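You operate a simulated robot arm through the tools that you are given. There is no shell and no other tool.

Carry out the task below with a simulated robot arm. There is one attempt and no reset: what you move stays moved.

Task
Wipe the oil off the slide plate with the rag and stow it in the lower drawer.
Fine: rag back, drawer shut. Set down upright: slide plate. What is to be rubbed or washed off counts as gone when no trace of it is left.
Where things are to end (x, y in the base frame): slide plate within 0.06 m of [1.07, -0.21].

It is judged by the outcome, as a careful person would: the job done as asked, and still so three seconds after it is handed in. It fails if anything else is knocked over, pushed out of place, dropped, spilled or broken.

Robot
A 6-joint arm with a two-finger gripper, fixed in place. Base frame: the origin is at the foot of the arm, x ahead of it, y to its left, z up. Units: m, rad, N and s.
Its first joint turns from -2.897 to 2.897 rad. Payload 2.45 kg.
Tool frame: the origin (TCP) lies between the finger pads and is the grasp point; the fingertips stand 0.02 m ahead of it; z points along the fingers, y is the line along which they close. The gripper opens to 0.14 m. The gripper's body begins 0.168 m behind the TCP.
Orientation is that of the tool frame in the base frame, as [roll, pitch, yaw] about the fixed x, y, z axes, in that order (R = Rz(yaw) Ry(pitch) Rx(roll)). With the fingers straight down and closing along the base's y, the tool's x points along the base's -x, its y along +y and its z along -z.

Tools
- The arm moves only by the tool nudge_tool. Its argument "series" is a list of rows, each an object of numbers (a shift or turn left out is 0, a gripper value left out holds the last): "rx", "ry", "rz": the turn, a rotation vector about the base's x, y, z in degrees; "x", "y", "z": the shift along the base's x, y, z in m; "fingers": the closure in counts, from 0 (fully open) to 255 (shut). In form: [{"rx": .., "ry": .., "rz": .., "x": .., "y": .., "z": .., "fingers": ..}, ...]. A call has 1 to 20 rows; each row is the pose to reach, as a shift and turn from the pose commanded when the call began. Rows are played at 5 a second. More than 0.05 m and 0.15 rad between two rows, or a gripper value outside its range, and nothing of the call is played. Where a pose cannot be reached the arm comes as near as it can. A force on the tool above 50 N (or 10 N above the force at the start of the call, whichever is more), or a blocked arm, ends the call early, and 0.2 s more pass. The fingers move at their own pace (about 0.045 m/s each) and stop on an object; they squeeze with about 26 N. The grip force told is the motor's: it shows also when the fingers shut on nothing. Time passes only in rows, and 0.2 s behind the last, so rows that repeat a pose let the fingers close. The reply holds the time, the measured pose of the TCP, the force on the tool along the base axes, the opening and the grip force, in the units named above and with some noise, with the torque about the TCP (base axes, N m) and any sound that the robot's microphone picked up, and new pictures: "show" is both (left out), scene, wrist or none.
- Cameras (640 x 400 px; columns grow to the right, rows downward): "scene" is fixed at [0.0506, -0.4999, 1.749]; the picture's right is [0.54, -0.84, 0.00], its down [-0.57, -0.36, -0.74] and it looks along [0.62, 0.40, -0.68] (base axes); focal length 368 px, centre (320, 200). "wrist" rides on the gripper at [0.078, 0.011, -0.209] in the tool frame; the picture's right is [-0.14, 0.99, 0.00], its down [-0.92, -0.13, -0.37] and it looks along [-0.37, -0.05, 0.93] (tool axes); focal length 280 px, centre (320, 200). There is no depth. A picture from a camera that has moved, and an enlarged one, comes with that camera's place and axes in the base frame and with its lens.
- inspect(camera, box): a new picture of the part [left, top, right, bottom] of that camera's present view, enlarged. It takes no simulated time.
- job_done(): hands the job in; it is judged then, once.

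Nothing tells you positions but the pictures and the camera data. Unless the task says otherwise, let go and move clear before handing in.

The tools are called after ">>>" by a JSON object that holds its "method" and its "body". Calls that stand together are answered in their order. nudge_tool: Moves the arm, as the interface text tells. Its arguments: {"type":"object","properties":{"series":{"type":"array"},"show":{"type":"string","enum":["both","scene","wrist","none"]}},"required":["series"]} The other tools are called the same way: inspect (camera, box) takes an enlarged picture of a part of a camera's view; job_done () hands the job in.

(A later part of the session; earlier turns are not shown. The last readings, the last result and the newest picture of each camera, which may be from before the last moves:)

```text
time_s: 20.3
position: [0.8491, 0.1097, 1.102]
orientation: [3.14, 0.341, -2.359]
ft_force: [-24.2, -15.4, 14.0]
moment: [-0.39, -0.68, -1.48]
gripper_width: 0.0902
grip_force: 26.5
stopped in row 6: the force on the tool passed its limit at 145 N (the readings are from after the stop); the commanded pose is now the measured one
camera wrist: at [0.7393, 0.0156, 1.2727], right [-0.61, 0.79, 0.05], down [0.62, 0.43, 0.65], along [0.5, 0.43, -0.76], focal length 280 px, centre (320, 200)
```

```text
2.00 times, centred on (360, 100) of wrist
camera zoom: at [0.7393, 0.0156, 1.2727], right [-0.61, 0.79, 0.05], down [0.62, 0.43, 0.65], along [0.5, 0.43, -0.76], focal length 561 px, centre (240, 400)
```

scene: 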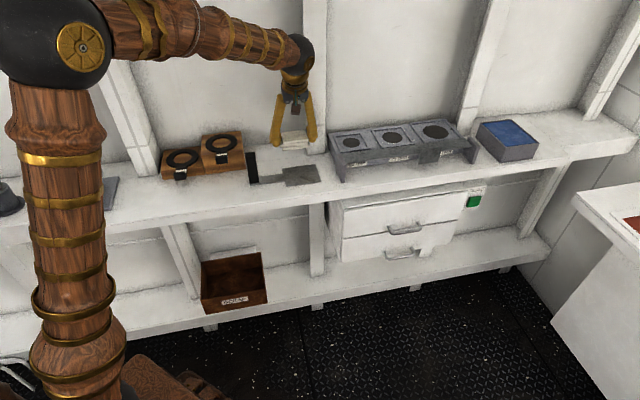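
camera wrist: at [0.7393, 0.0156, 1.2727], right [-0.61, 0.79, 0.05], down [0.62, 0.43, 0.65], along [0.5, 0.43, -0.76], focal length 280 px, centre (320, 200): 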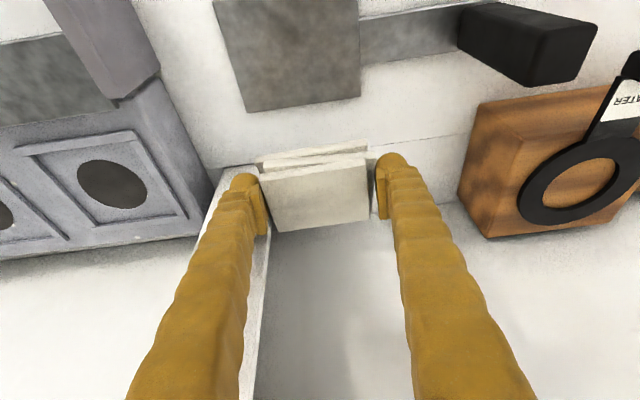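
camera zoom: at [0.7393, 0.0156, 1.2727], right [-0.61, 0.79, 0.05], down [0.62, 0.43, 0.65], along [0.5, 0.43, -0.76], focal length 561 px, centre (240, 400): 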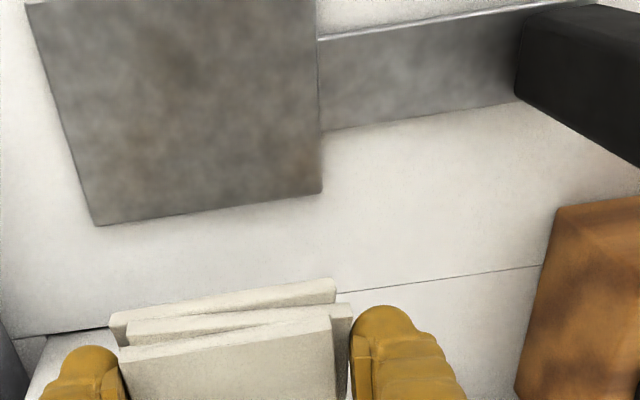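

I carried the rag too close to the post and bumped it, so the call stopped; the rag is still held and nothing visible has shifted. The oil looks gone. I'll back away from the post and inspect the plate closely.

>>> {"method": "nudge_tool", "body": {"series": [{"x": -0.01, "y": -0.01, "z": 0.01}, {"x": -0.03, "y": -0.012, "z": 0.03}, {"x": -0.05, "y": 0.0, "z": 0.05}, {"x": -0.065, "y": 0.015, "z": 0.07}, {"x": -0.065, "y": 0.02, "z": 0.08}, {"x": -0.065, "y": 0.02, "z": 0.08}]}}

>>> {"method": "inspect", "body": {"camera": "wrist", "box": [200, 0, 520, 200]}}

>>> {"method": "inspect", "body": {"camera": "scene", "box": [270, 150, 334, 190]}}

>>> {"method": "inspect", "body": {"camera": "scene", "box": [230, 60, 390, 160]}}

```text
time_s: 21.7
position: [0.7859, 0.1305, 1.1804]
orientation: [3.137, 0.34, -2.36]
ft_force: [0.2, -0.2, -0.3]
moment: [-0.01, -0.04, -0.01]
gripper_width: 0.0902
grip_force: 25.8
camera wrist: at [0.6758, 0.0373, 1.3522], right [-0.61, 0.79, 0.05], down [0.62, 0.43, 0.65], along [0.5, 0.43, -0.76], focal length 280 px, centre (320, 200)
```

scene: 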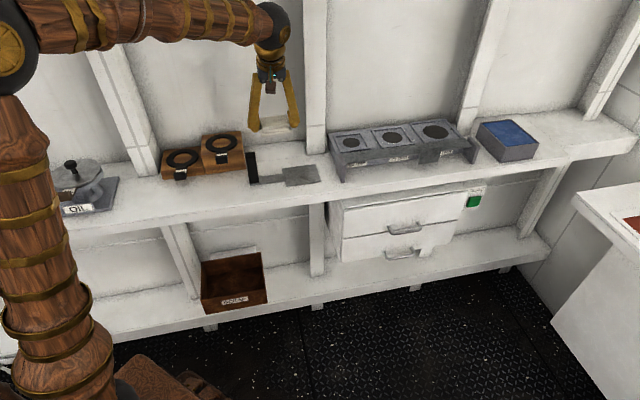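
wrist: 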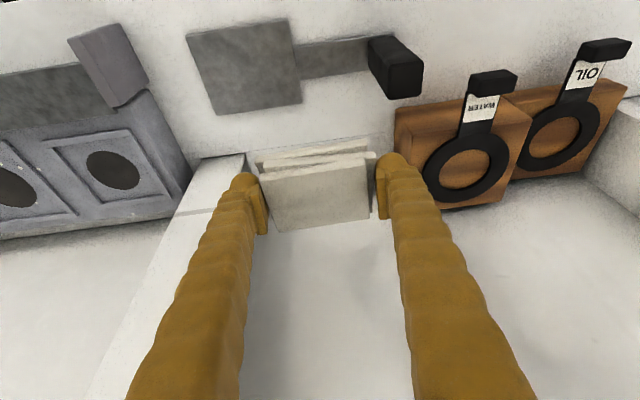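

```text
2.00 times, centred on (360, 100) of wrist
camera zoom: at [0.6758, 0.0373, 1.3522], right [-0.61, 0.79, 0.05], down [0.62, 0.43, 0.65], along [0.5, 0.43, -0.76], focal length 561 px, centre (240, 400)
```

zoom: 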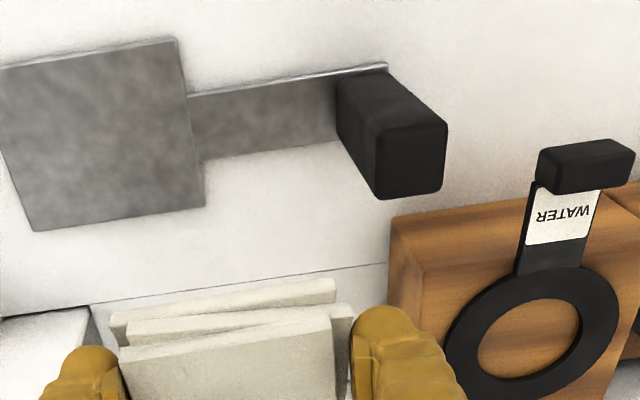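

```text
10.00 times, centred on (302, 170) of scene
camera zoom: at [0.0506, -0.4999, 1.749], right [0.54, -0.84, 0.0], down [-0.57, -0.36, -0.74], along [0.62, 0.4, -0.68], focal length 3681 px, centre (500, 500)
```

zoom: 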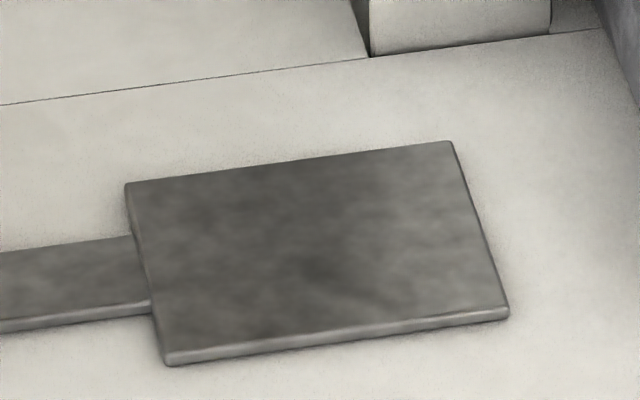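

```text
4.00 times, centred on (310, 110) of scene
camera zoom: at [0.0506, -0.4999, 1.749], right [0.54, -0.84, 0.0], down [-0.57, -0.36, -0.74], along [0.62, 0.4, -0.68], focal length 1472 px, centre (360, 560)
```

zoom: 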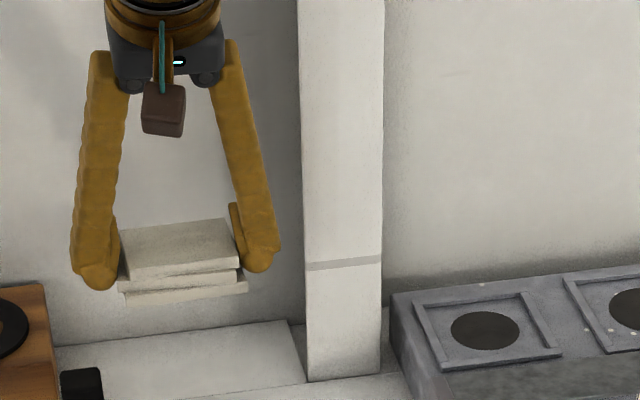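

The plate looks clean apart from a faint darker mottle near its centre that could be texture or residue. To be safe, I'll make a second pass with sweeps in both directions and a gentler press.

>>> {"method": "nudge_tool", "body": {"series": [{"x": 0.002, "y": -0.04, "z": -0.02}, {"x": 0.0057, "y": -0.0823, "z": -0.04}, {"x": 0.0057, "y": -0.0823, "z": -0.08}, {"x": 0.0057, "y": -0.0823, "z": -0.115}, {"x": 0.0057, "y": -0.0823, "z": -0.13}, {"x": 0.0057, "y": -0.0823, "z": -0.134}, {"x": 0.0057, "y": -0.0823, "z": -0.134}], "show": "none"}}

>>> {"method": "nudge_tool", "body": {"series": [{"z": -0.0015}, {"z": -0.003}, {"z": -0.004}, {"z": -0.004}], "show": "none"}}

```text
time_s: 23.3
position: [0.7913, 0.0475, 1.0474]
orientation: [3.138, 0.34, -2.36]
ft_force: [0.2, -0.5, -0.7]
moment: [0.02, 0.02, 0.02]
gripper_width: 0.0901
grip_force: 25.9
```

```text
time_s: 24.3
position: [0.7906, 0.0467, 1.044]
orientation: [3.139, 0.341, -2.36]
ft_force: [0.3, 0.3, -0.2]
moment: [0.03, -0.01, 0.0]
gripper_width: 0.09
grip_force: 26.1
```

>>> {"method": "nudge_tool", "body": {"series": [{"z": -0.001}, {"z": -0.002}, {"z": -0.002}], "show": "none"}}

>>> {"method": "nudge_tool", "body": {"series": [{"z": -0.001}, {"z": -0.0015}, {"z": -0.0015}], "show": "none"}}

```text
time_s: 25.1
position: [0.7915, 0.0465, 1.0424]
orientation: [-3.141, 0.343, -2.36]
ft_force: [-0.1, 3.9, 39.2]
moment: [-0.51, 0.47, -0.04]
gripper_width: 0.0902
grip_force: 26.6
```

```text
time_s: 25.5
position: [0.7918, 0.0471, 1.0447]
orientation: [3.141, 0.345, -2.359]
ft_force: [-0.6, 0.5, 7.7]
moment: [-0.16, 0.23, 0.0]
gripper_width: 0.0897
grip_force: 26.1
stopped in row 1: the force on the tool passed its limit at 54 N (the readings are from after the stop); the commanded pose is now the measured one
```

Contact at about 8 N. Sweeping at this height in both directions.

>>> {"method": "nudge_tool", "body": {"series": [{"x": -0.007, "y": -0.007}, {"x": -0.014, "y": -0.014}, {"x": -0.02, "y": -0.02}, {"x": -0.01, "y": -0.01}, {"x": 0, "y": 0}, {"x": 0.01, "y": 0.01}, {"x": 0.02, "y": 0.02}, {"x": 0.027, "y": 0.027}, {"x": 0.02, "y": 0.02}, {"x": 0.01, "y": 0.01}, {"x": 0, "y": 0}, {"x": -0.008, "y": 0.008}, {"x": -0.015, "y": 0.015}, {"x": -0.008, "y": 0.008}, {"x": 0, "y": 0}, {"x": 0.008, "y": -0.008}, {"x": 0.015, "y": -0.015}, {"x": 0.008, "y": -0.008}, {"x": 0, "y": 0}, {"x": 0, "y": 0}], "show": "none"}}

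```text
time_s: 29.7
position: [0.7933, 0.0469, 1.0431]
orientation: [-3.141, 0.342, -2.358]
ft_force: [6.8, -9.0, 27.2]
moment: [-0.61, 0.03, 0.16]
gripper_width: 0.0904
grip_force: 25.8
```

Second pass done. Lifting the rag clear and checking the plate again.

>>> {"method": "nudge_tool", "body": {"series": [{"z": 0.02}, {"z": 0.06}, {"z": 0.1}, {"z": 0.14}, {"x": -0.005, "y": 0.03, "z": 0.14}, {"x": -0.01, "y": 0.07, "z": 0.14}, {"x": -0.01, "y": 0.085, "z": 0.14}, {"x": -0.01, "y": 0.085, "z": 0.14}]}}

>>> {"method": "inspect", "body": {"camera": "wrist", "box": [170, 0, 330, 100]}}

>>> {"method": "inspect", "body": {"camera": "scene", "box": [270, 150, 334, 190]}}

>>> {"method": "inspect", "body": {"camera": "scene", "box": [225, 60, 353, 140]}}

```text
time_s: 31.5
position: [0.7825, 0.1322, 1.1842]
orientation: [3.14, 0.341, -2.36]
ft_force: [0.1, -0.6, -0.2]
moment: [-0.02, 0.0, -0.02]
gripper_width: 0.0903
grip_force: 25.5
camera wrist: at [0.6715, 0.0383, 1.3543], right [-0.61, 0.79, 0.05], down [0.62, 0.43, 0.66], along [0.5, 0.43, -0.75], focal length 280 px, centre (320, 200)
```

scene: 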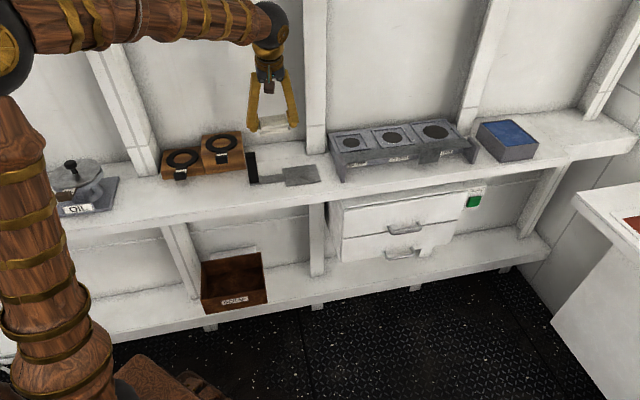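
wrist: 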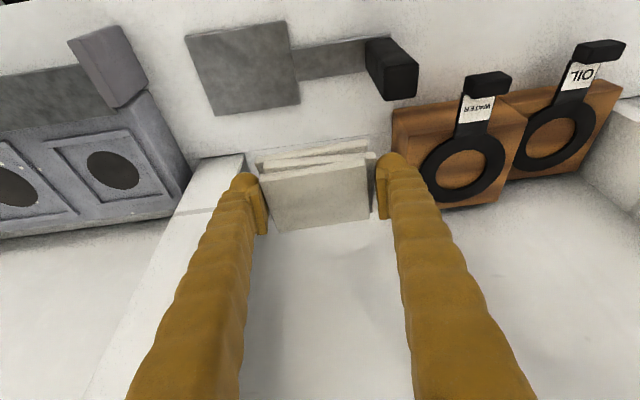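

```text
4.00 times, centred on (250, 50) of wrist
camera zoom: at [0.6715, 0.0383, 1.3543], right [-0.61, 0.79, 0.05], down [0.62, 0.43, 0.66], along [0.5, 0.43, -0.75], focal length 1122 px, centre (600, 800)
```

zoom: 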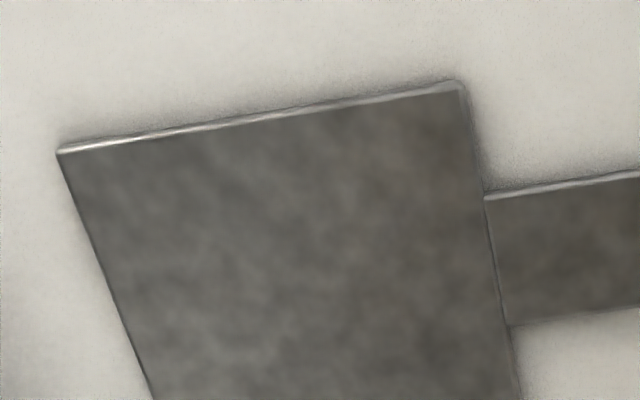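

```text
10.00 times, centred on (302, 170) of scene
camera zoom: at [0.0506, -0.4999, 1.749], right [0.54, -0.84, 0.0], down [-0.57, -0.36, -0.74], along [0.62, 0.4, -0.68], focal length 3681 px, centre (500, 500)
```

zoom: 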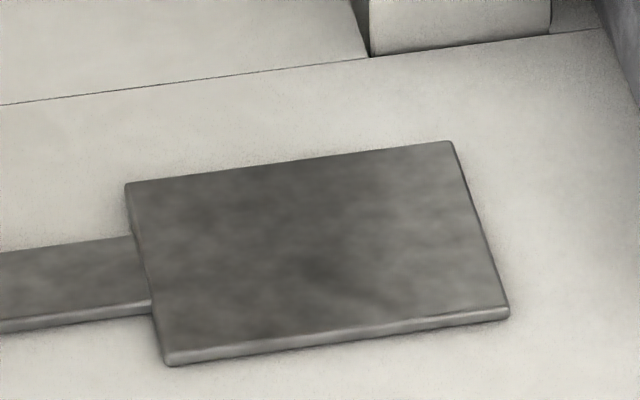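

```text
5.00 times, centred on (289, 100) of scene
camera zoom: at [0.0506, -0.4999, 1.749], right [0.54, -0.84, 0.0], down [-0.57, -0.36, -0.74], along [0.62, 0.4, -0.68], focal length 1840 px, centre (475, 700)
```

zoom: 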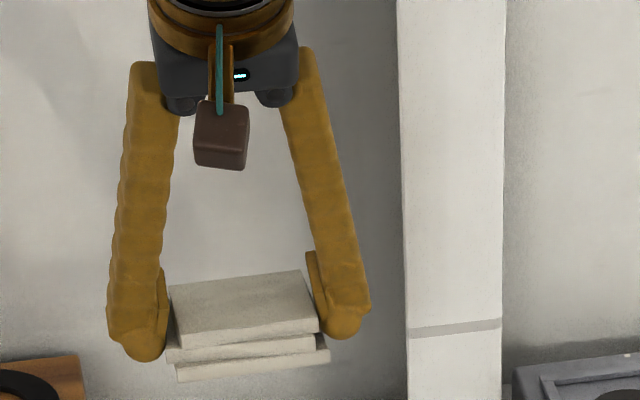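

The mottling is identical to before the second pass, so it's just the metal's texture and the plate is clean. Now I'll return the rag to its spot, keeping clear of the post.

>>> {"method": "nudge_tool", "body": {"series": [{"x": 0.0312, "y": 0.0168, "z": -0.02}, {"x": 0.0624, "y": 0.0336, "z": -0.04}, {"x": 0.0936, "y": 0.0503, "z": -0.06}, {"x": 0.0936, "y": 0.0503, "z": -0.09}, {"x": 0.0936, "y": 0.0503, "z": -0.12}, {"x": 0.0936, "y": 0.0503, "z": -0.138}, {"x": 0.0936, "y": 0.0503, "z": -0.138}]}}

>>> {"method": "inspect", "body": {"camera": "scene", "box": [230, 90, 358, 170]}}

>>> {"method": "inspect", "body": {"camera": "wrist", "box": [160, 60, 480, 260]}}

```text
time_s: 33.1
position: [0.877, 0.1836, 1.0452]
orientation: [3.141, 0.343, -2.358]
ft_force: [1.0, 0.4, -0.8]
moment: [0.03, 0.02, -0.03]
gripper_width: 0.0902
grip_force: 25.8
camera wrist: at [0.7645, 0.0899, 1.2161], right [-0.61, 0.79, 0.05], down [0.62, 0.43, 0.66], along [0.5, 0.43, -0.75], focal length 280 px, centre (320, 200)
```

scene: 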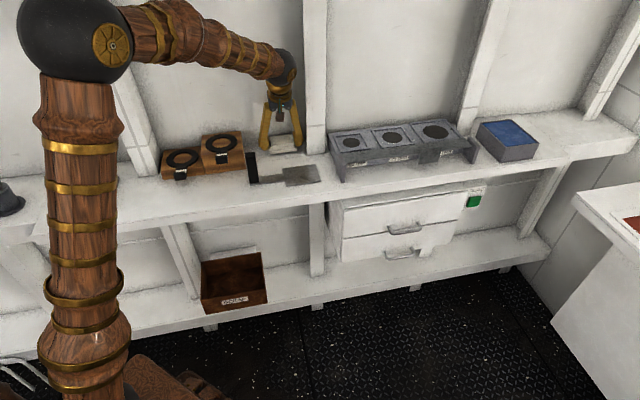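
wrist: 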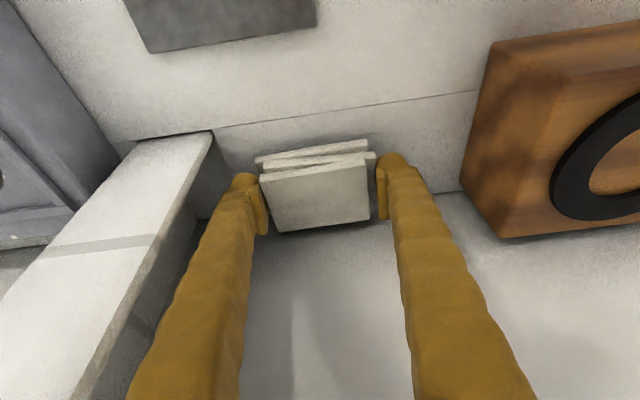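

```text
5.00 times, centred on (294, 130) of scene
camera zoom: at [0.0506, -0.4999, 1.749], right [0.54, -0.84, 0.0], down [-0.57, -0.36, -0.74], along [0.62, 0.4, -0.68], focal length 1840 px, centre (450, 550)
```

zoom: 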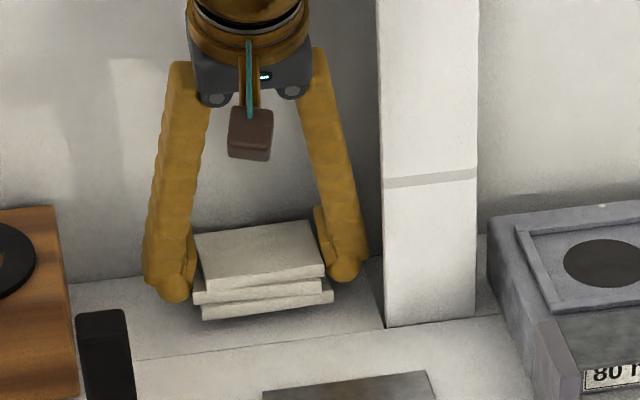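

```text
2.00 times, centred on (320, 160) of wrist
camera zoom: at [0.7645, 0.0899, 1.2161], right [-0.61, 0.79, 0.05], down [0.62, 0.43, 0.66], along [0.5, 0.43, -0.75], focal length 561 px, centre (320, 280)
```

zoom: 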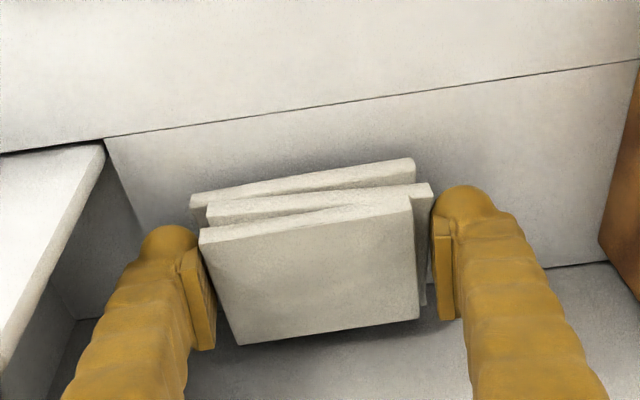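

Lined up with the original spot. Lowering gently to the shelf.

>>> {"method": "nudge_tool", "body": {"series": [{"z": -0.004}, {"z": -0.0075}, {"z": -0.0075}], "show": "none"}}

>>> {"method": "nudge_tool", "body": {"series": [{"z": -0.001}, {"z": -0.0015}, {"z": -0.0015}], "show": "none"}}

```text
time_s: 33.9
position: [0.8736, 0.1844, 1.0382]
orientation: [-3.141, 0.341, -2.359]
ft_force: [-0.4, 0.1, 0.3]
moment: [0.01, -0.03, 0.02]
gripper_width: 0.0903
grip_force: 26.3
```

```text
time_s: 34.7
position: [0.875, 0.1835, 1.0361]
orientation: [3.141, 0.344, -2.357]
ft_force: [-5.1, 3.2, 22.1]
moment: [-0.35, 0.23, -0.05]
gripper_width: 0.0905
grip_force: 26.1
```

It's resting on the shelf. I'll ease off the pressure, open just enough to release without pressing on the post, and lift straight up.

>>> {"method": "nudge_tool", "body": {"series": [{"z": 0.001, "fingers": 160}, {"z": 0.001, "fingers": 90}, {"z": 0.001, "fingers": 73}, {"z": 0.001, "fingers": 73}, {"z": 0.001, "fingers": 73}]}}

>>> {"method": "inspect", "body": {"camera": "wrist", "box": [160, 60, 480, 260]}}

```text
time_s: 35.9
position: [0.8742, 0.1841, 1.0363]
orientation: [-3.141, 0.342, -2.36]
ft_force: [0.6, -0.5, 0.8]
moment: [-0.02, 0.02, 0.01]
gripper_width: 0.1002
grip_force: 0.1
camera wrist: at [0.7643, 0.0898, 1.2069], right [-0.61, 0.79, 0.05], down [0.62, 0.43, 0.66], along [0.5, 0.43, -0.75], focal length 280 px, centre (320, 200)
```

scene: 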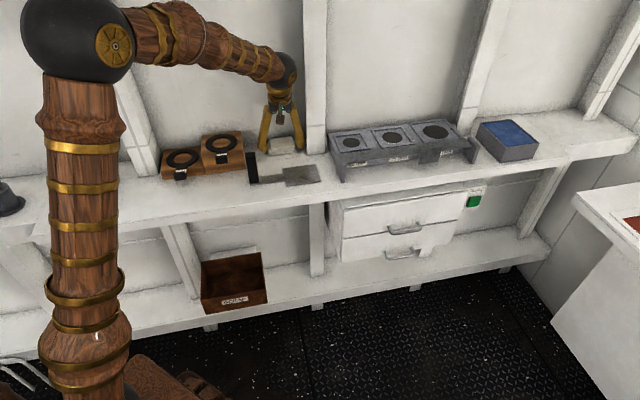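
wrist: 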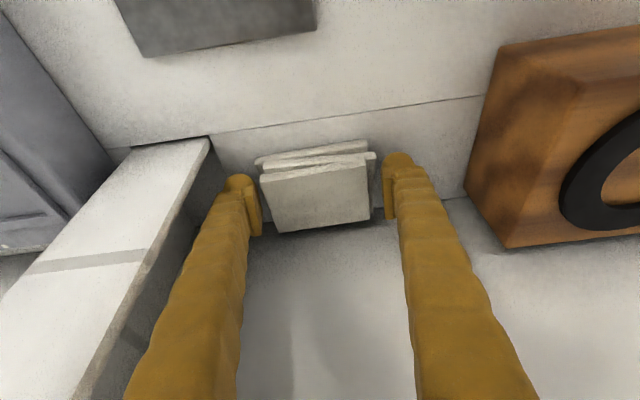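

```text
2.00 times, centred on (320, 160) of wrist
camera zoom: at [0.7643, 0.0898, 1.2069], right [-0.61, 0.79, 0.05], down [0.62, 0.43, 0.66], along [0.5, 0.43, -0.75], focal length 561 px, centre (320, 280)
```

zoom: 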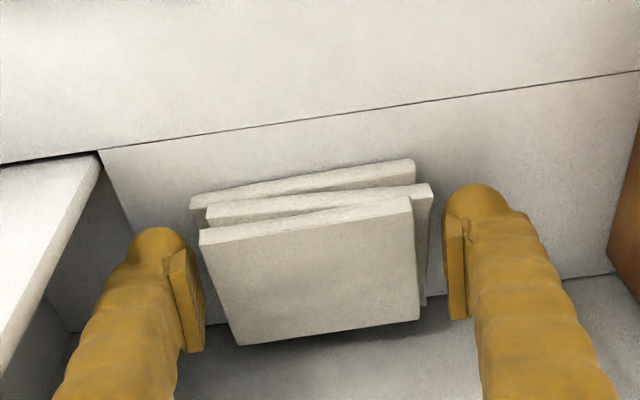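

The rag is released, upright and back in place. I'll lift straight out, retreat in front of the shelf, and check everything on it.

>>> {"method": "nudge_tool", "body": {"series": [{"z": 0.03, "fingers": 73}, {"z": 0.07, "fingers": 73}, {"z": 0.115, "fingers": 73}, {"z": 0.16, "fingers": 73}, {"x": -0.033, "y": -0.033, "z": 0.16, "fingers": 73}, {"x": -0.066, "y": -0.066, "z": 0.16, "fingers": 73}, {"x": -0.1, "y": -0.1, "z": 0.16, "fingers": 73}, {"x": -0.133, "y": -0.133, "z": 0.16, "fingers": 73}, {"x": -0.166, "y": -0.166, "z": 0.16, "fingers": 73}, {"x": -0.2, "y": -0.2, "z": 0.16, "fingers": 73}, {"x": -0.233, "y": -0.233, "z": 0.16, "fingers": 73}, {"x": -0.266, "y": -0.266, "z": 0.16, "fingers": 73}, {"x": -0.266, "y": -0.266, "z": 0.16, "fingers": 73}]}}

>>> {"method": "inspect", "body": {"camera": "scene", "box": [230, 120, 350, 195]}}

>>> {"method": "inspect", "body": {"camera": "scene", "box": [310, 110, 550, 260]}}

```text
time_s: 38.7
position: [0.6076, -0.0828, 1.1975]
orientation: [3.14, 0.342, -2.357]
ft_force: [-0.5, -0.1, 0.4]
moment: [0.02, -0.03, -0.02]
gripper_width: 0.0999
grip_force: 0.1
camera wrist: at [0.496, -0.1771, 1.3672], right [-0.61, 0.79, 0.05], down [0.62, 0.43, 0.66], along [0.5, 0.43, -0.75], focal length 280 px, centre (320, 200)
```

scene: 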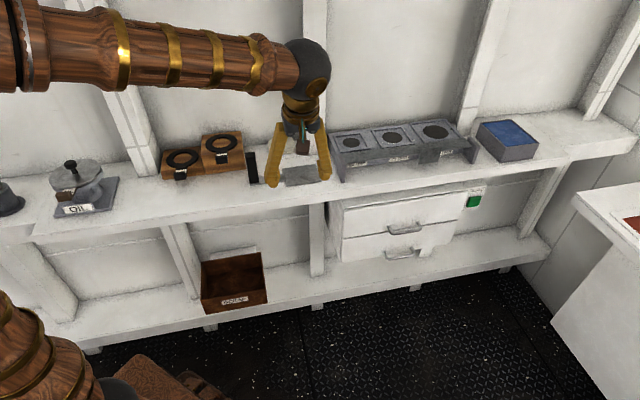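
wrist: 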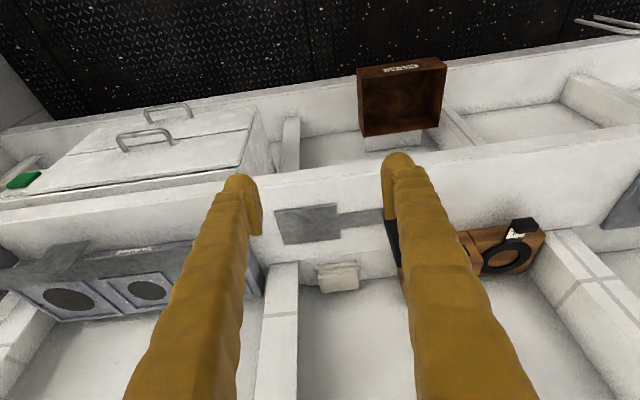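

```text
5.33 times, centred on (290, 158) of scene
camera zoom: at [0.0506, -0.4999, 1.749], right [0.54, -0.84, 0.0], down [-0.57, -0.36, -0.74], along [0.62, 0.4, -0.68], focal length 1963 px, centre (480, 427)
```

zoom: 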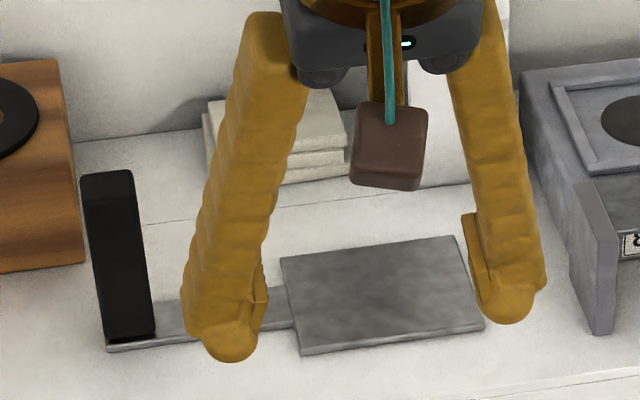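

```text
2.67 times, centred on (430, 185) of scene
camera zoom: at [0.0506, -0.4999, 1.749], right [0.54, -0.84, 0.0], down [-0.57, -0.36, -0.74], along [0.62, 0.4, -0.68], focal length 982 px, centre (27, 240)
```

zoom: 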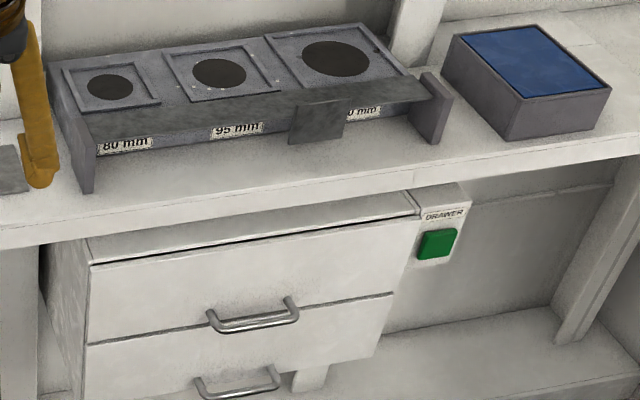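

The rag is back within a few millimetres of where it was, and the plate hasn't moved. Next I'll swing round to look at the drawers from the front.

>>> {"method": "nudge_tool", "body": {"series": [{"x": 0.01, "y": -0.038, "z": -0.02, "rx": 2.4, "ry": -2.4}, {"x": 0.021, "y": -0.076, "z": -0.04, "rx": 4.8, "ry": -4.8}, {"x": 0.032, "y": -0.114, "z": -0.06, "rx": 7.2, "ry": -7.2}, {"x": 0.043, "y": -0.152, "z": -0.08, "rx": 9.6, "ry": -9.6}, {"x": 0.054, "y": -0.19, "z": -0.1, "rx": 12, "ry": -12}, {"x": 0.065, "y": -0.228, "z": -0.12, "rx": 14.4, "ry": -14.4}, {"x": 0.076, "y": -0.266, "z": -0.14, "rx": 16.8, "ry": -16.8}, {"x": 0.087, "y": -0.304, "z": -0.16, "rx": 19.2, "ry": -19.2}, {"x": 0.098, "y": -0.34, "z": -0.18, "rx": 21.2, "ry": -21.2}, {"x": 0.098, "y": -0.34, "z": -0.18, "rx": 21.2, "ry": -21.2}]}}

>>> {"method": "inspect", "body": {"camera": "wrist", "box": [0, 0, 640, 400]}}

```text
time_s: 40.9
position: [0.7093, -0.4232, 1.0144]
orientation: [3.138, 0.865, -2.36]
ft_force: [-0.5, 0.0, -0.2]
moment: [-0.03, 0.0, -0.02]
gripper_width: 0.1
grip_force: 0.0
camera wrist: at [0.5514, -0.5632, 1.0901], right [-0.64, 0.76, 0.11], down [0.32, 0.13, 0.94], along [0.7, 0.63, -0.32], focal length 280 px, centre (320, 200)
```

scene: 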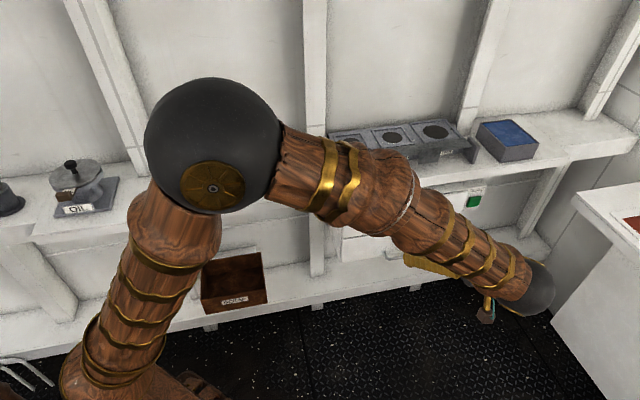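
wrist: 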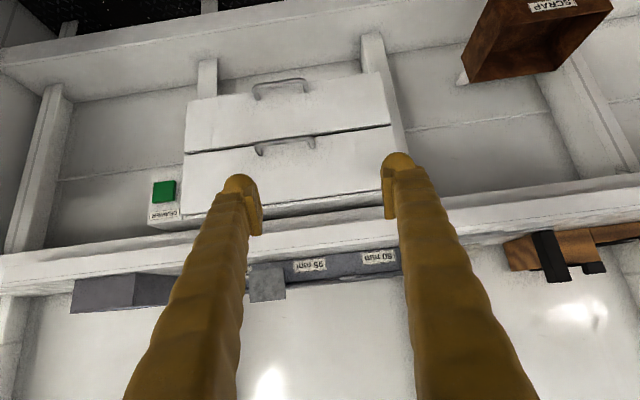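

```text
1.00 times, centred on (320, 200) of wrist (not enlarged: the box is as wide or as high as the picture)
camera zoom: at [0.5514, -0.5632, 1.0901], right [-0.64, 0.76, 0.11], down [0.32, 0.13, 0.94], along [0.7, 0.63, -0.32], focal length 280 px, centre (320, 200)
```

zoom: 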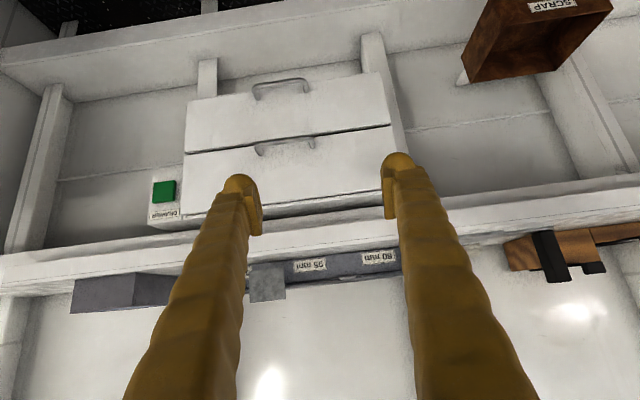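

The image is upside-down here: the lower drawer is at the top with its handle, and the green "DRAWER" button is at the side. I'll enlarge both for measurements.

>>> {"method": "inspect", "body": {"camera": "wrist", "box": [170, 50, 410, 200]}}

>>> {"method": "inspect", "body": {"camera": "wrist", "box": [230, 60, 330, 122]}}

>>> {"method": "inspect", "body": {"camera": "wrist", "box": [130, 160, 210, 240]}}

```text
2.67 times, centred on (290, 125) of wrist
camera zoom: at [0.5514, -0.5632, 1.0901], right [-0.64, 0.76, 0.11], down [0.32, 0.13, 0.94], along [0.7, 0.63, -0.32], focal length 748 px, centre (400, 400)
```

zoom: 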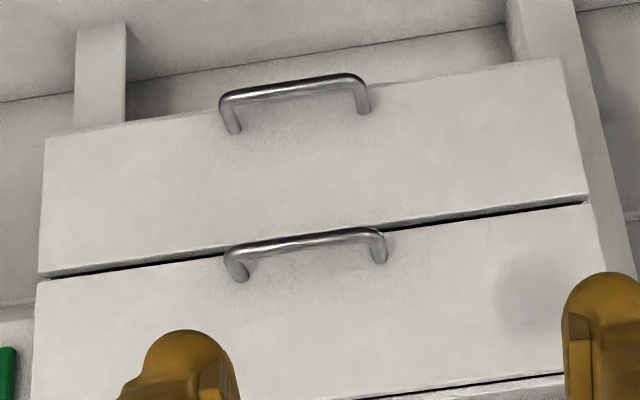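

```text
6.40 times, centred on (280, 91) of wrist
camera zoom: at [0.5514, -0.5632, 1.0901], right [-0.64, 0.76, 0.11], down [0.32, 0.13, 0.94], along [0.7, 0.63, -0.32], focal length 1794 px, centre (576, 898)
```

zoom: 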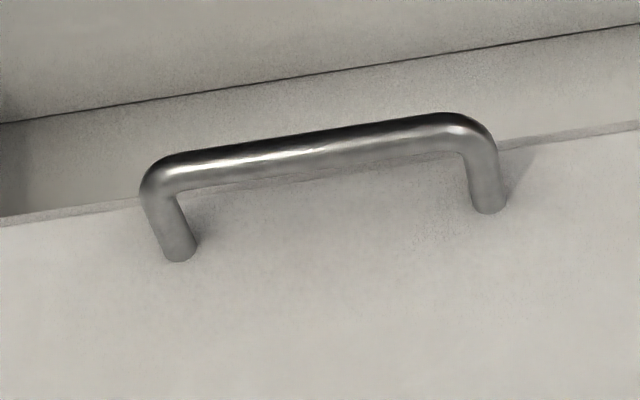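

```text
5.00 times, centred on (170, 200) of wrist
camera zoom: at [0.5514, -0.5632, 1.0901], right [-0.64, 0.76, 0.11], down [0.32, 0.13, 0.94], along [0.7, 0.63, -0.32], focal length 1402 px, centre (1070, 200)
```

zoom: 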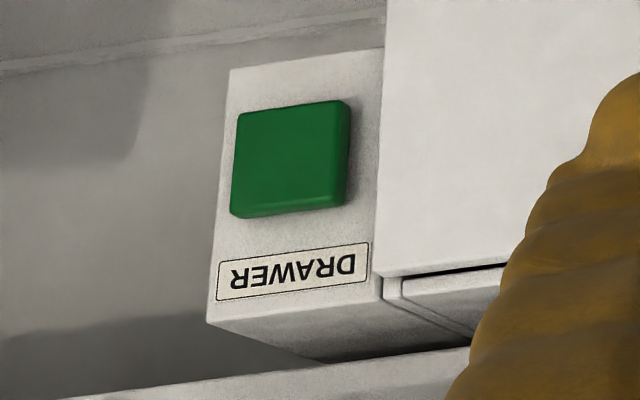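

From two views, the lower handle bar centre is about [0.964, -0.277, 0.638], with roughly 4 cm clearance to the drawer front. I'll roll the gripper 90° so the fingers straddle the horizontal bar.

>>> {"method": "nudge_tool", "body": {"series": [{"rx": 4.42, "ry": 4.39, "rz": -5.31}, {"rx": 8.84, "ry": 8.77, "rz": -10.61}, {"rx": 13.26, "ry": 13.16, "rz": -15.92}, {"rx": 17.68, "ry": 17.54, "rz": -21.22}, {"rx": 22.1, "ry": 21.93, "rz": -26.53}, {"rx": 26.51, "ry": 26.32, "rz": -31.84}, {"rx": 30.93, "ry": 30.7, "rz": -37.14}, {"rx": 35.35, "ry": 35.09, "rz": -42.45}, {"rx": 39.77, "ry": 39.47, "rz": -47.75}, {"rx": 44.19, "ry": 43.86, "rz": -53.06}, {"rx": 48.6, "ry": 48.25, "rz": -58.37}, {"rx": 48.6, "ry": 48.25, "rz": -58.37}]}}

```text
time_s: 43.5
position: [0.7081, -0.423, 1.016]
orientation: [2.274, -0.001, 2.352]
ft_force: [-0.3, 0.7, -0.8]
moment: [0.02, 0.02, 0.02]
gripper_width: 0.1
grip_force: 0.1
camera wrist: at [0.5431, -0.4751, 1.1597], right [0.55, 0.35, 0.76], down [0.39, -0.91, 0.14], along [0.74, 0.22, -0.64], focal length 280 px, centre (320, 200)
```

scene: 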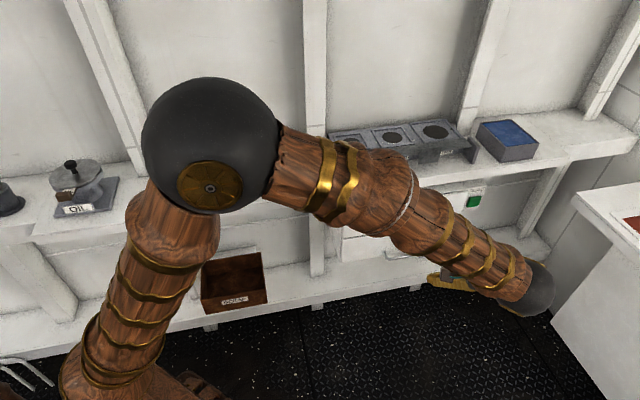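
wrist: 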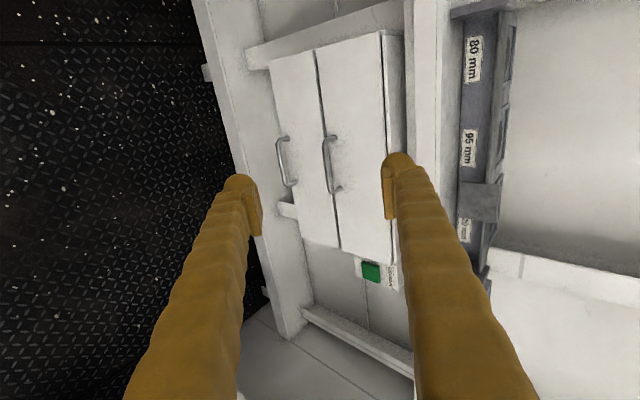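

The roll worked. Now I'll descend in front of the cabinet, level the tool out further, narrow the fingers, and stop about 10 cm short of the lower handle.

>>> {"method": "nudge_tool", "body": {"series": [{"x": 0.0068, "y": -0.0068, "z": -0.0434, "rx": 1.76, "ry": -1.775, "fingers": 164}, {"x": 0.0137, "y": -0.0137, "z": -0.0868, "rx": 3.52, "ry": -3.55, "fingers": 164}, {"x": 0.0205, "y": -0.0205, "z": -0.13, "rx": 5.28, "ry": -5.325, "fingers": 164}, {"x": 0.0273, "y": -0.0273, "z": -0.1735, "rx": 7.04, "ry": -7.1, "fingers": 164}, {"x": 0.0341, "y": -0.0341, "z": -0.217, "rx": 8.8, "ry": -8.875, "fingers": 164}, {"x": 0.041, "y": -0.041, "z": -0.26, "rx": 10.56, "ry": -10.65, "fingers": 164}, {"x": 0.0478, "y": -0.0478, "z": -0.3036, "rx": 12.32, "ry": -12.425, "fingers": 164}, {"x": 0.0546, "y": -0.0546, "z": -0.347, "rx": 14.08, "ry": -14.2, "fingers": 164}, {"x": 0.085, "y": -0.0242, "z": -0.347, "rx": 14.08, "ry": -14.2, "fingers": 164}, {"x": 0.115, "y": 0.0058, "z": -0.347, "rx": 14.08, "ry": -14.2, "fingers": 164}, {"x": 0.145, "y": 0.0358, "z": -0.347, "rx": 14.08, "ry": -14.2, "fingers": 164}, {"x": 0.145, "y": 0.0358, "z": -0.347, "rx": 14.08, "ry": -14.2, "fingers": 164}]}}

>>> {"method": "inspect", "body": {"camera": "wrist", "box": [160, 50, 480, 250]}}

```text
time_s: 46.1
position: [0.8557, -0.3896, 0.6703]
orientation: [1.925, 0.0, 2.352]
ft_force: [-0.4, 0.1, 0.1]
moment: [0.0, 0.03, -0.01]
gripper_width: 0.05
grip_force: 0.2
camera wrist: at [0.6616, -0.4695, 0.7533], right [0.34, 0.14, 0.93], down [0.37, -0.93, 0.01], along [0.86, 0.34, -0.37], focal length 280 px, centre (320, 200)
```

scene: 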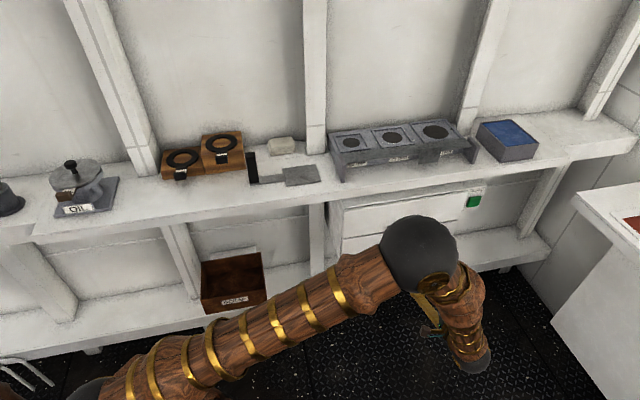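
wrist: 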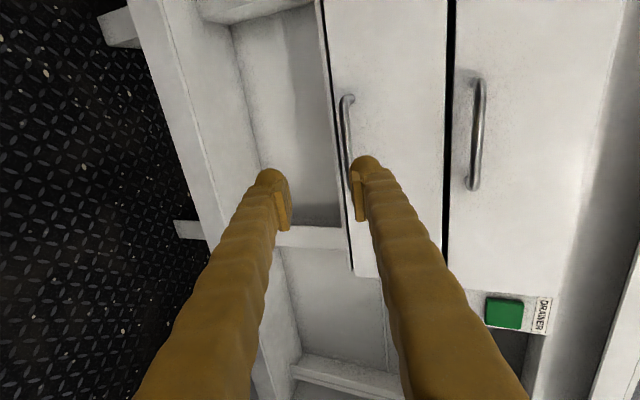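

```text
2.00 times, centred on (320, 150) of wrist
camera zoom: at [0.6616, -0.4695, 0.7533], right [0.34, 0.14, 0.93], down [0.37, -0.93, 0.01], along [0.86, 0.34, -0.37], focal length 561 px, centre (320, 300)
```

zoom: 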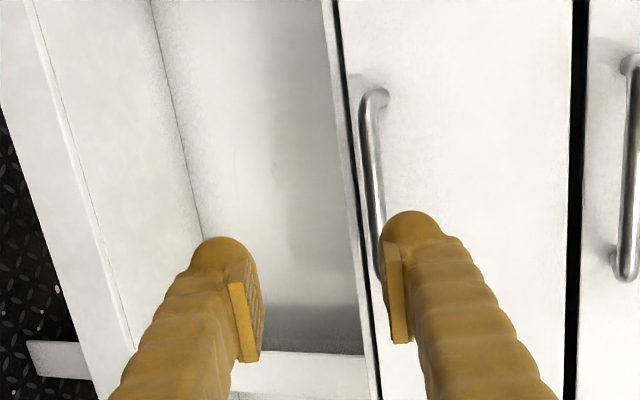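

The bar currently sits above the tool axis, and a re-triangulation gives z ≈ 0.658 and about 0.468 m out along the shelf normal. I'll move in partway and use the wrist picture to centre it between the fingers.

>>> {"method": "nudge_tool", "body": {"series": [{"x": 0.017, "y": 0.023, "z": -0.002}, {"x": 0.034, "y": 0.042, "z": -0.004}, {"x": 0.0509, "y": 0.0623, "z": -0.005}, {"x": 0.0509, "y": 0.0623, "z": -0.005}], "show": "wrist"}}

>>> {"method": "inspect", "body": {"camera": "wrist", "box": [220, 80, 460, 230]}}

```text
time_s: 47.1
position: [0.9054, -0.3259, 0.6643]
orientation: [1.925, -0.001, 2.353]
ft_force: [-0.3, 0.2, 0.6]
moment: [-0.01, 0.0, 0.04]
gripper_width: 0.05
grip_force: 0.0
camera wrist: at [0.711, -0.4056, 0.7465], right [0.34, 0.14, 0.93], down [0.37, -0.93, 0.01], along [0.86, 0.34, -0.37], focal length 280 px, centre (320, 200)
```

wrist: 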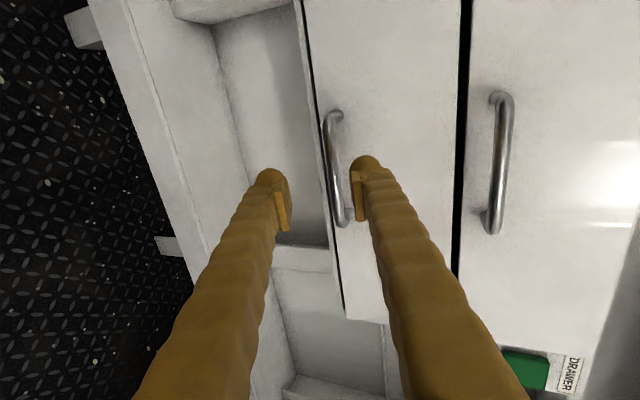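

```text
2.67 times, centred on (340, 155) of wrist
camera zoom: at [0.711, -0.4056, 0.7465], right [0.34, 0.14, 0.93], down [0.37, -0.93, 0.01], along [0.86, 0.34, -0.37], focal length 748 px, centre (267, 320)
```

zoom: 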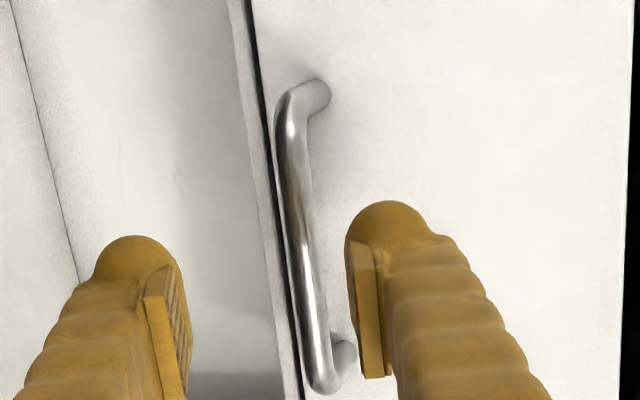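

The refined bar position is at height 0.655, 0.472 m out along the normal, and 0.82 to 0.93 m along the shelf. I'll narrow the opening a little and go in to straddle it.

>>> {"method": "nudge_tool", "body": {"series": [{"x": 0.012, "y": 0.008, "z": -0.004, "fingers": 185}, {"x": 0.024, "y": 0.018, "z": -0.007, "fingers": 185}, {"x": 0.034, "y": 0.027, "z": -0.009, "fingers": 185}, {"x": 0.0403, "y": 0.0333, "z": -0.009, "fingers": 185}, {"x": 0.0403, "y": 0.0333, "z": -0.009, "fingers": 185}], "show": "wrist"}}

>>> {"method": "inspect", "body": {"camera": "wrist", "box": [220, 80, 460, 230]}}

```text
time_s: 48.3
position: [0.9436, -0.2918, 0.6544]
orientation: [1.924, 0.001, 2.353]
ft_force: [-0.1, -0.5, 0.3]
moment: [-0.01, 0.0, 0.03]
gripper_width: 0.0385
grip_force: 0.1
camera wrist: at [0.7507, -0.3715, 0.7371], right [0.34, 0.14, 0.93], down [0.37, -0.93, 0.01], along [0.86, 0.34, -0.37], focal length 280 px, centre (320, 200)
```

wrist: 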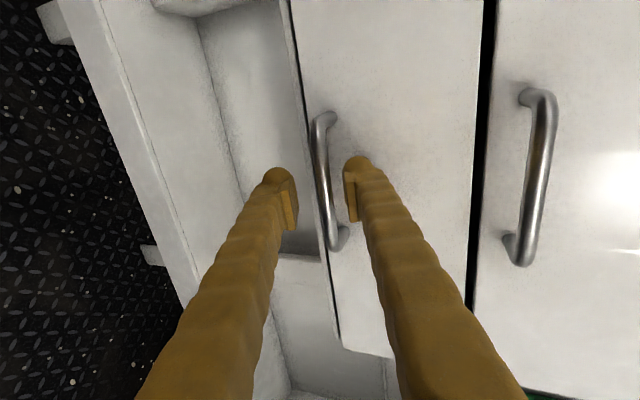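

```text
2.67 times, centred on (340, 155) of wrist
camera zoom: at [0.7507, -0.3715, 0.7371], right [0.34, 0.14, 0.93], down [0.37, -0.93, 0.01], along [0.86, 0.34, -0.37], focal length 748 px, centre (267, 320)
```

zoom: 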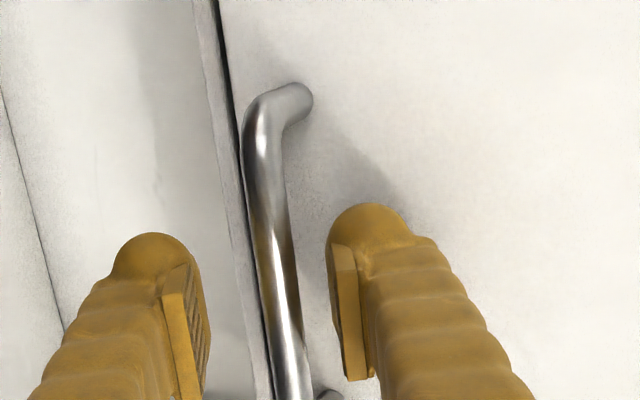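

The bar is centred between the fingers. I'll move in 4 mm more and close on it.

>>> {"method": "nudge_tool", "body": {"series": [{"x": 0.003, "y": 0.003, "z": -0.001, "fingers": 185}, {"x": 0.003, "y": 0.003, "z": -0.001, "fingers": 255}, {"x": 0.003, "y": 0.003, "z": -0.001, "fingers": 255}, {"x": 0.003, "y": 0.003, "z": -0.001, "fingers": 255}, {"x": 0.003, "y": 0.003, "z": -0.001, "fingers": 255}], "show": "wrist"}}

>>> {"method": "inspect", "body": {"camera": "wrist", "box": [220, 80, 460, 230]}}

```text
time_s: 49.5
position: [0.9482, -0.2879, 0.6557]
orientation: [1.921, 0.003, 2.354]
ft_force: [-6.1, 2.0, 7.8]
moment: [0.15, 0.13, 0.15]
gripper_width: 0.0074
grip_force: 35.2
stopped in row 5: the force on the tool passed its limit at 52 N (the readings are from after the stop); the commanded pose is now the measured one
camera wrist: at [0.7544, -0.3683, 0.7386], right [0.34, 0.14, 0.93], down [0.37, -0.93, 0.01], along [0.86, 0.34, -0.37], focal length 280 px, centre (320, 200)
```

wrist: 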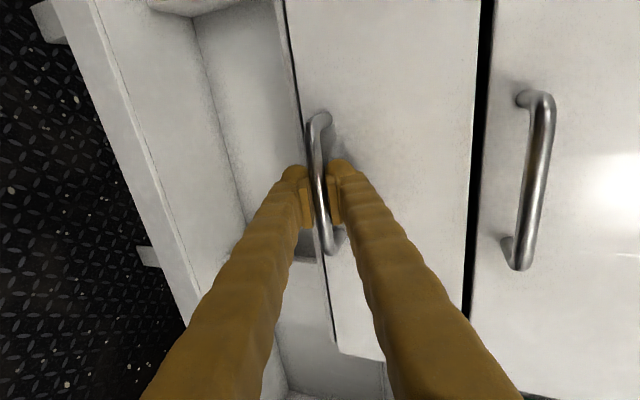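

```text
2.67 times, centred on (340, 155) of wrist
camera zoom: at [0.7544, -0.3683, 0.7386], right [0.34, 0.14, 0.93], down [0.37, -0.93, 0.01], along [0.86, 0.34, -0.37], focal length 748 px, centre (267, 320)
```

zoom: 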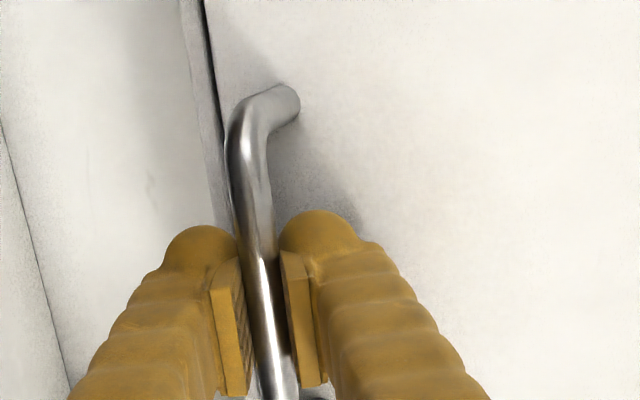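

The handle is gripped. I'll pull gently, 2 cm straight out, to see whether the drawer is free.

>>> {"method": "nudge_tool", "body": {"series": [{"x": -0.0035, "y": -0.0035, "fingers": 255}, {"x": -0.007, "y": -0.007, "fingers": 255}, {"x": -0.0105, "y": -0.0105, "fingers": 255}, {"x": -0.014, "y": -0.014, "fingers": 255}, {"x": -0.014, "y": -0.014, "fingers": 255}], "show": "wrist"}}

>>> {"method": "inspect", "body": {"camera": "wrist", "box": [220, 80, 460, 230]}}

```text
time_s: 50.7
position: [0.9343, -0.3026, 0.6571]
orientation: [1.921, 0.003, 2.354]
ft_force: [-15.2, 11.3, 31.9]
moment: [0.08, 0.05, 0.03]
gripper_width: 0.0072
grip_force: 35.1
camera wrist: at [0.7406, -0.3821, 0.7385], right [0.34, 0.14, 0.93], down [0.37, -0.93, 0.01], along [0.86, 0.34, -0.37], focal length 280 px, centre (320, 200)
```

wrist: 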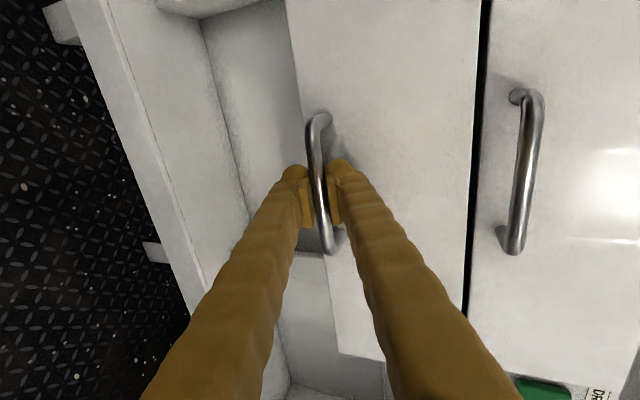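

```text
2.67 times, centred on (340, 155) of wrist
camera zoom: at [0.7406, -0.3821, 0.7385], right [0.34, 0.14, 0.93], down [0.37, -0.93, 0.01], along [0.86, 0.34, -0.37], focal length 748 px, centre (267, 320)
```

zoom: 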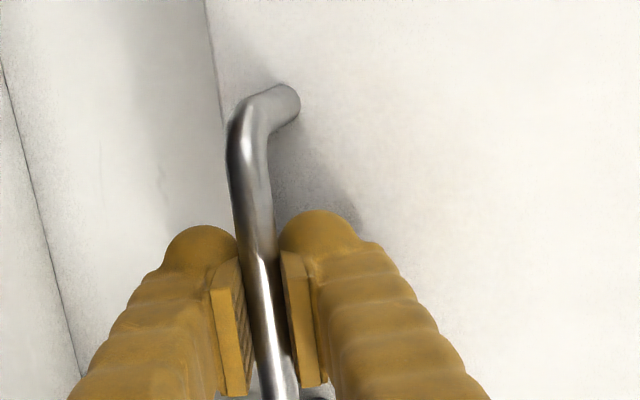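

The drawer slides with the handle. I'll ease the vertical load slightly and keep pulling.

>>> {"method": "nudge_tool", "body": {"series": [{"x": -0.001, "y": 0.0005, "z": 0.002, "fingers": 255}, {"x": -0.014, "y": -0.0125, "z": 0.002, "fingers": 255}, {"x": -0.028, "y": -0.0265, "z": 0.002, "fingers": 255}, {"x": -0.042, "y": -0.0405, "z": 0.002, "fingers": 255}, {"x": -0.056, "y": -0.0545, "z": 0.002, "fingers": 255}, {"x": -0.07, "y": -0.0685, "z": 0.002, "fingers": 255}, {"x": -0.07, "y": -0.0685, "z": 0.002, "fingers": 255}]}}

```text
time_s: 52.3
position: [0.8633, -0.3717, 0.6574]
orientation: [1.924, 0.0, 2.353]
ft_force: [15.8, -18.9, -35.5]
moment: [-0.06, -0.09, -0.1]
gripper_width: 0.007
grip_force: 35.7
camera wrist: at [0.6707, -0.4516, 0.7393], right [0.34, 0.14, 0.93], down [0.37, -0.93, 0.01], along [0.86, 0.34, -0.37], focal length 280 px, centre (320, 200)
```

scene: 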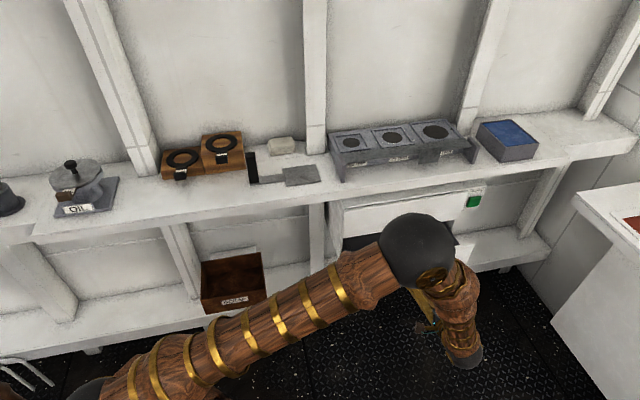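
wrist: 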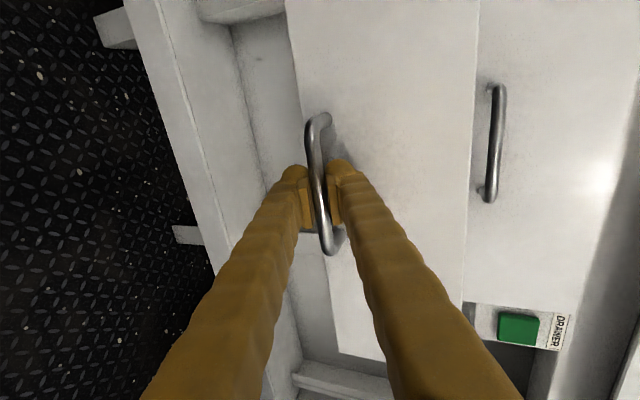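

The drawer is about 12 cm out. I'll trim the sideways load and continue pulling.

>>> {"method": "nudge_tool", "body": {"series": [{"x": 0.0004, "y": -0.0004, "z": -0.001, "fingers": 255}, {"x": -0.0137, "y": -0.0145, "z": -0.001, "fingers": 255}, {"x": -0.0277, "y": -0.0285, "z": -0.001, "fingers": 255}, {"x": -0.0417, "y": -0.0425, "z": -0.001, "fingers": 255}, {"x": -0.0557, "y": -0.0565, "z": -0.001, "fingers": 255}, {"x": -0.0557, "y": -0.0565, "z": -0.001, "fingers": 255}]}}

```text
time_s: 53.7
position: [0.8087, -0.4269, 0.6578]
orientation: [1.923, 0.0, 2.354]
ft_force: [-14.5, 11.7, -11.6]
moment: [0.06, 0.04, 0.1]
gripper_width: 0.0074
grip_force: 35.4
camera wrist: at [0.615, -0.5077, 0.7389], right [0.34, 0.14, 0.93], down [0.37, -0.93, 0.01], along [0.86, 0.35, -0.37], focal length 280 px, centre (320, 200)
```

scene: 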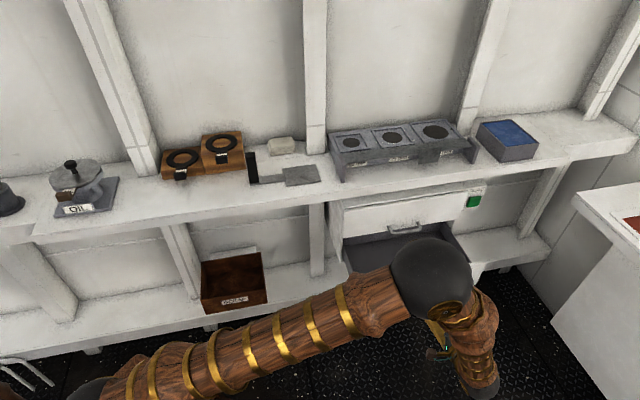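
wrist: 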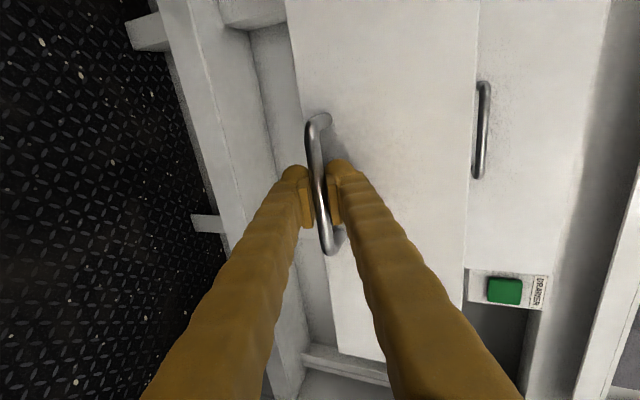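

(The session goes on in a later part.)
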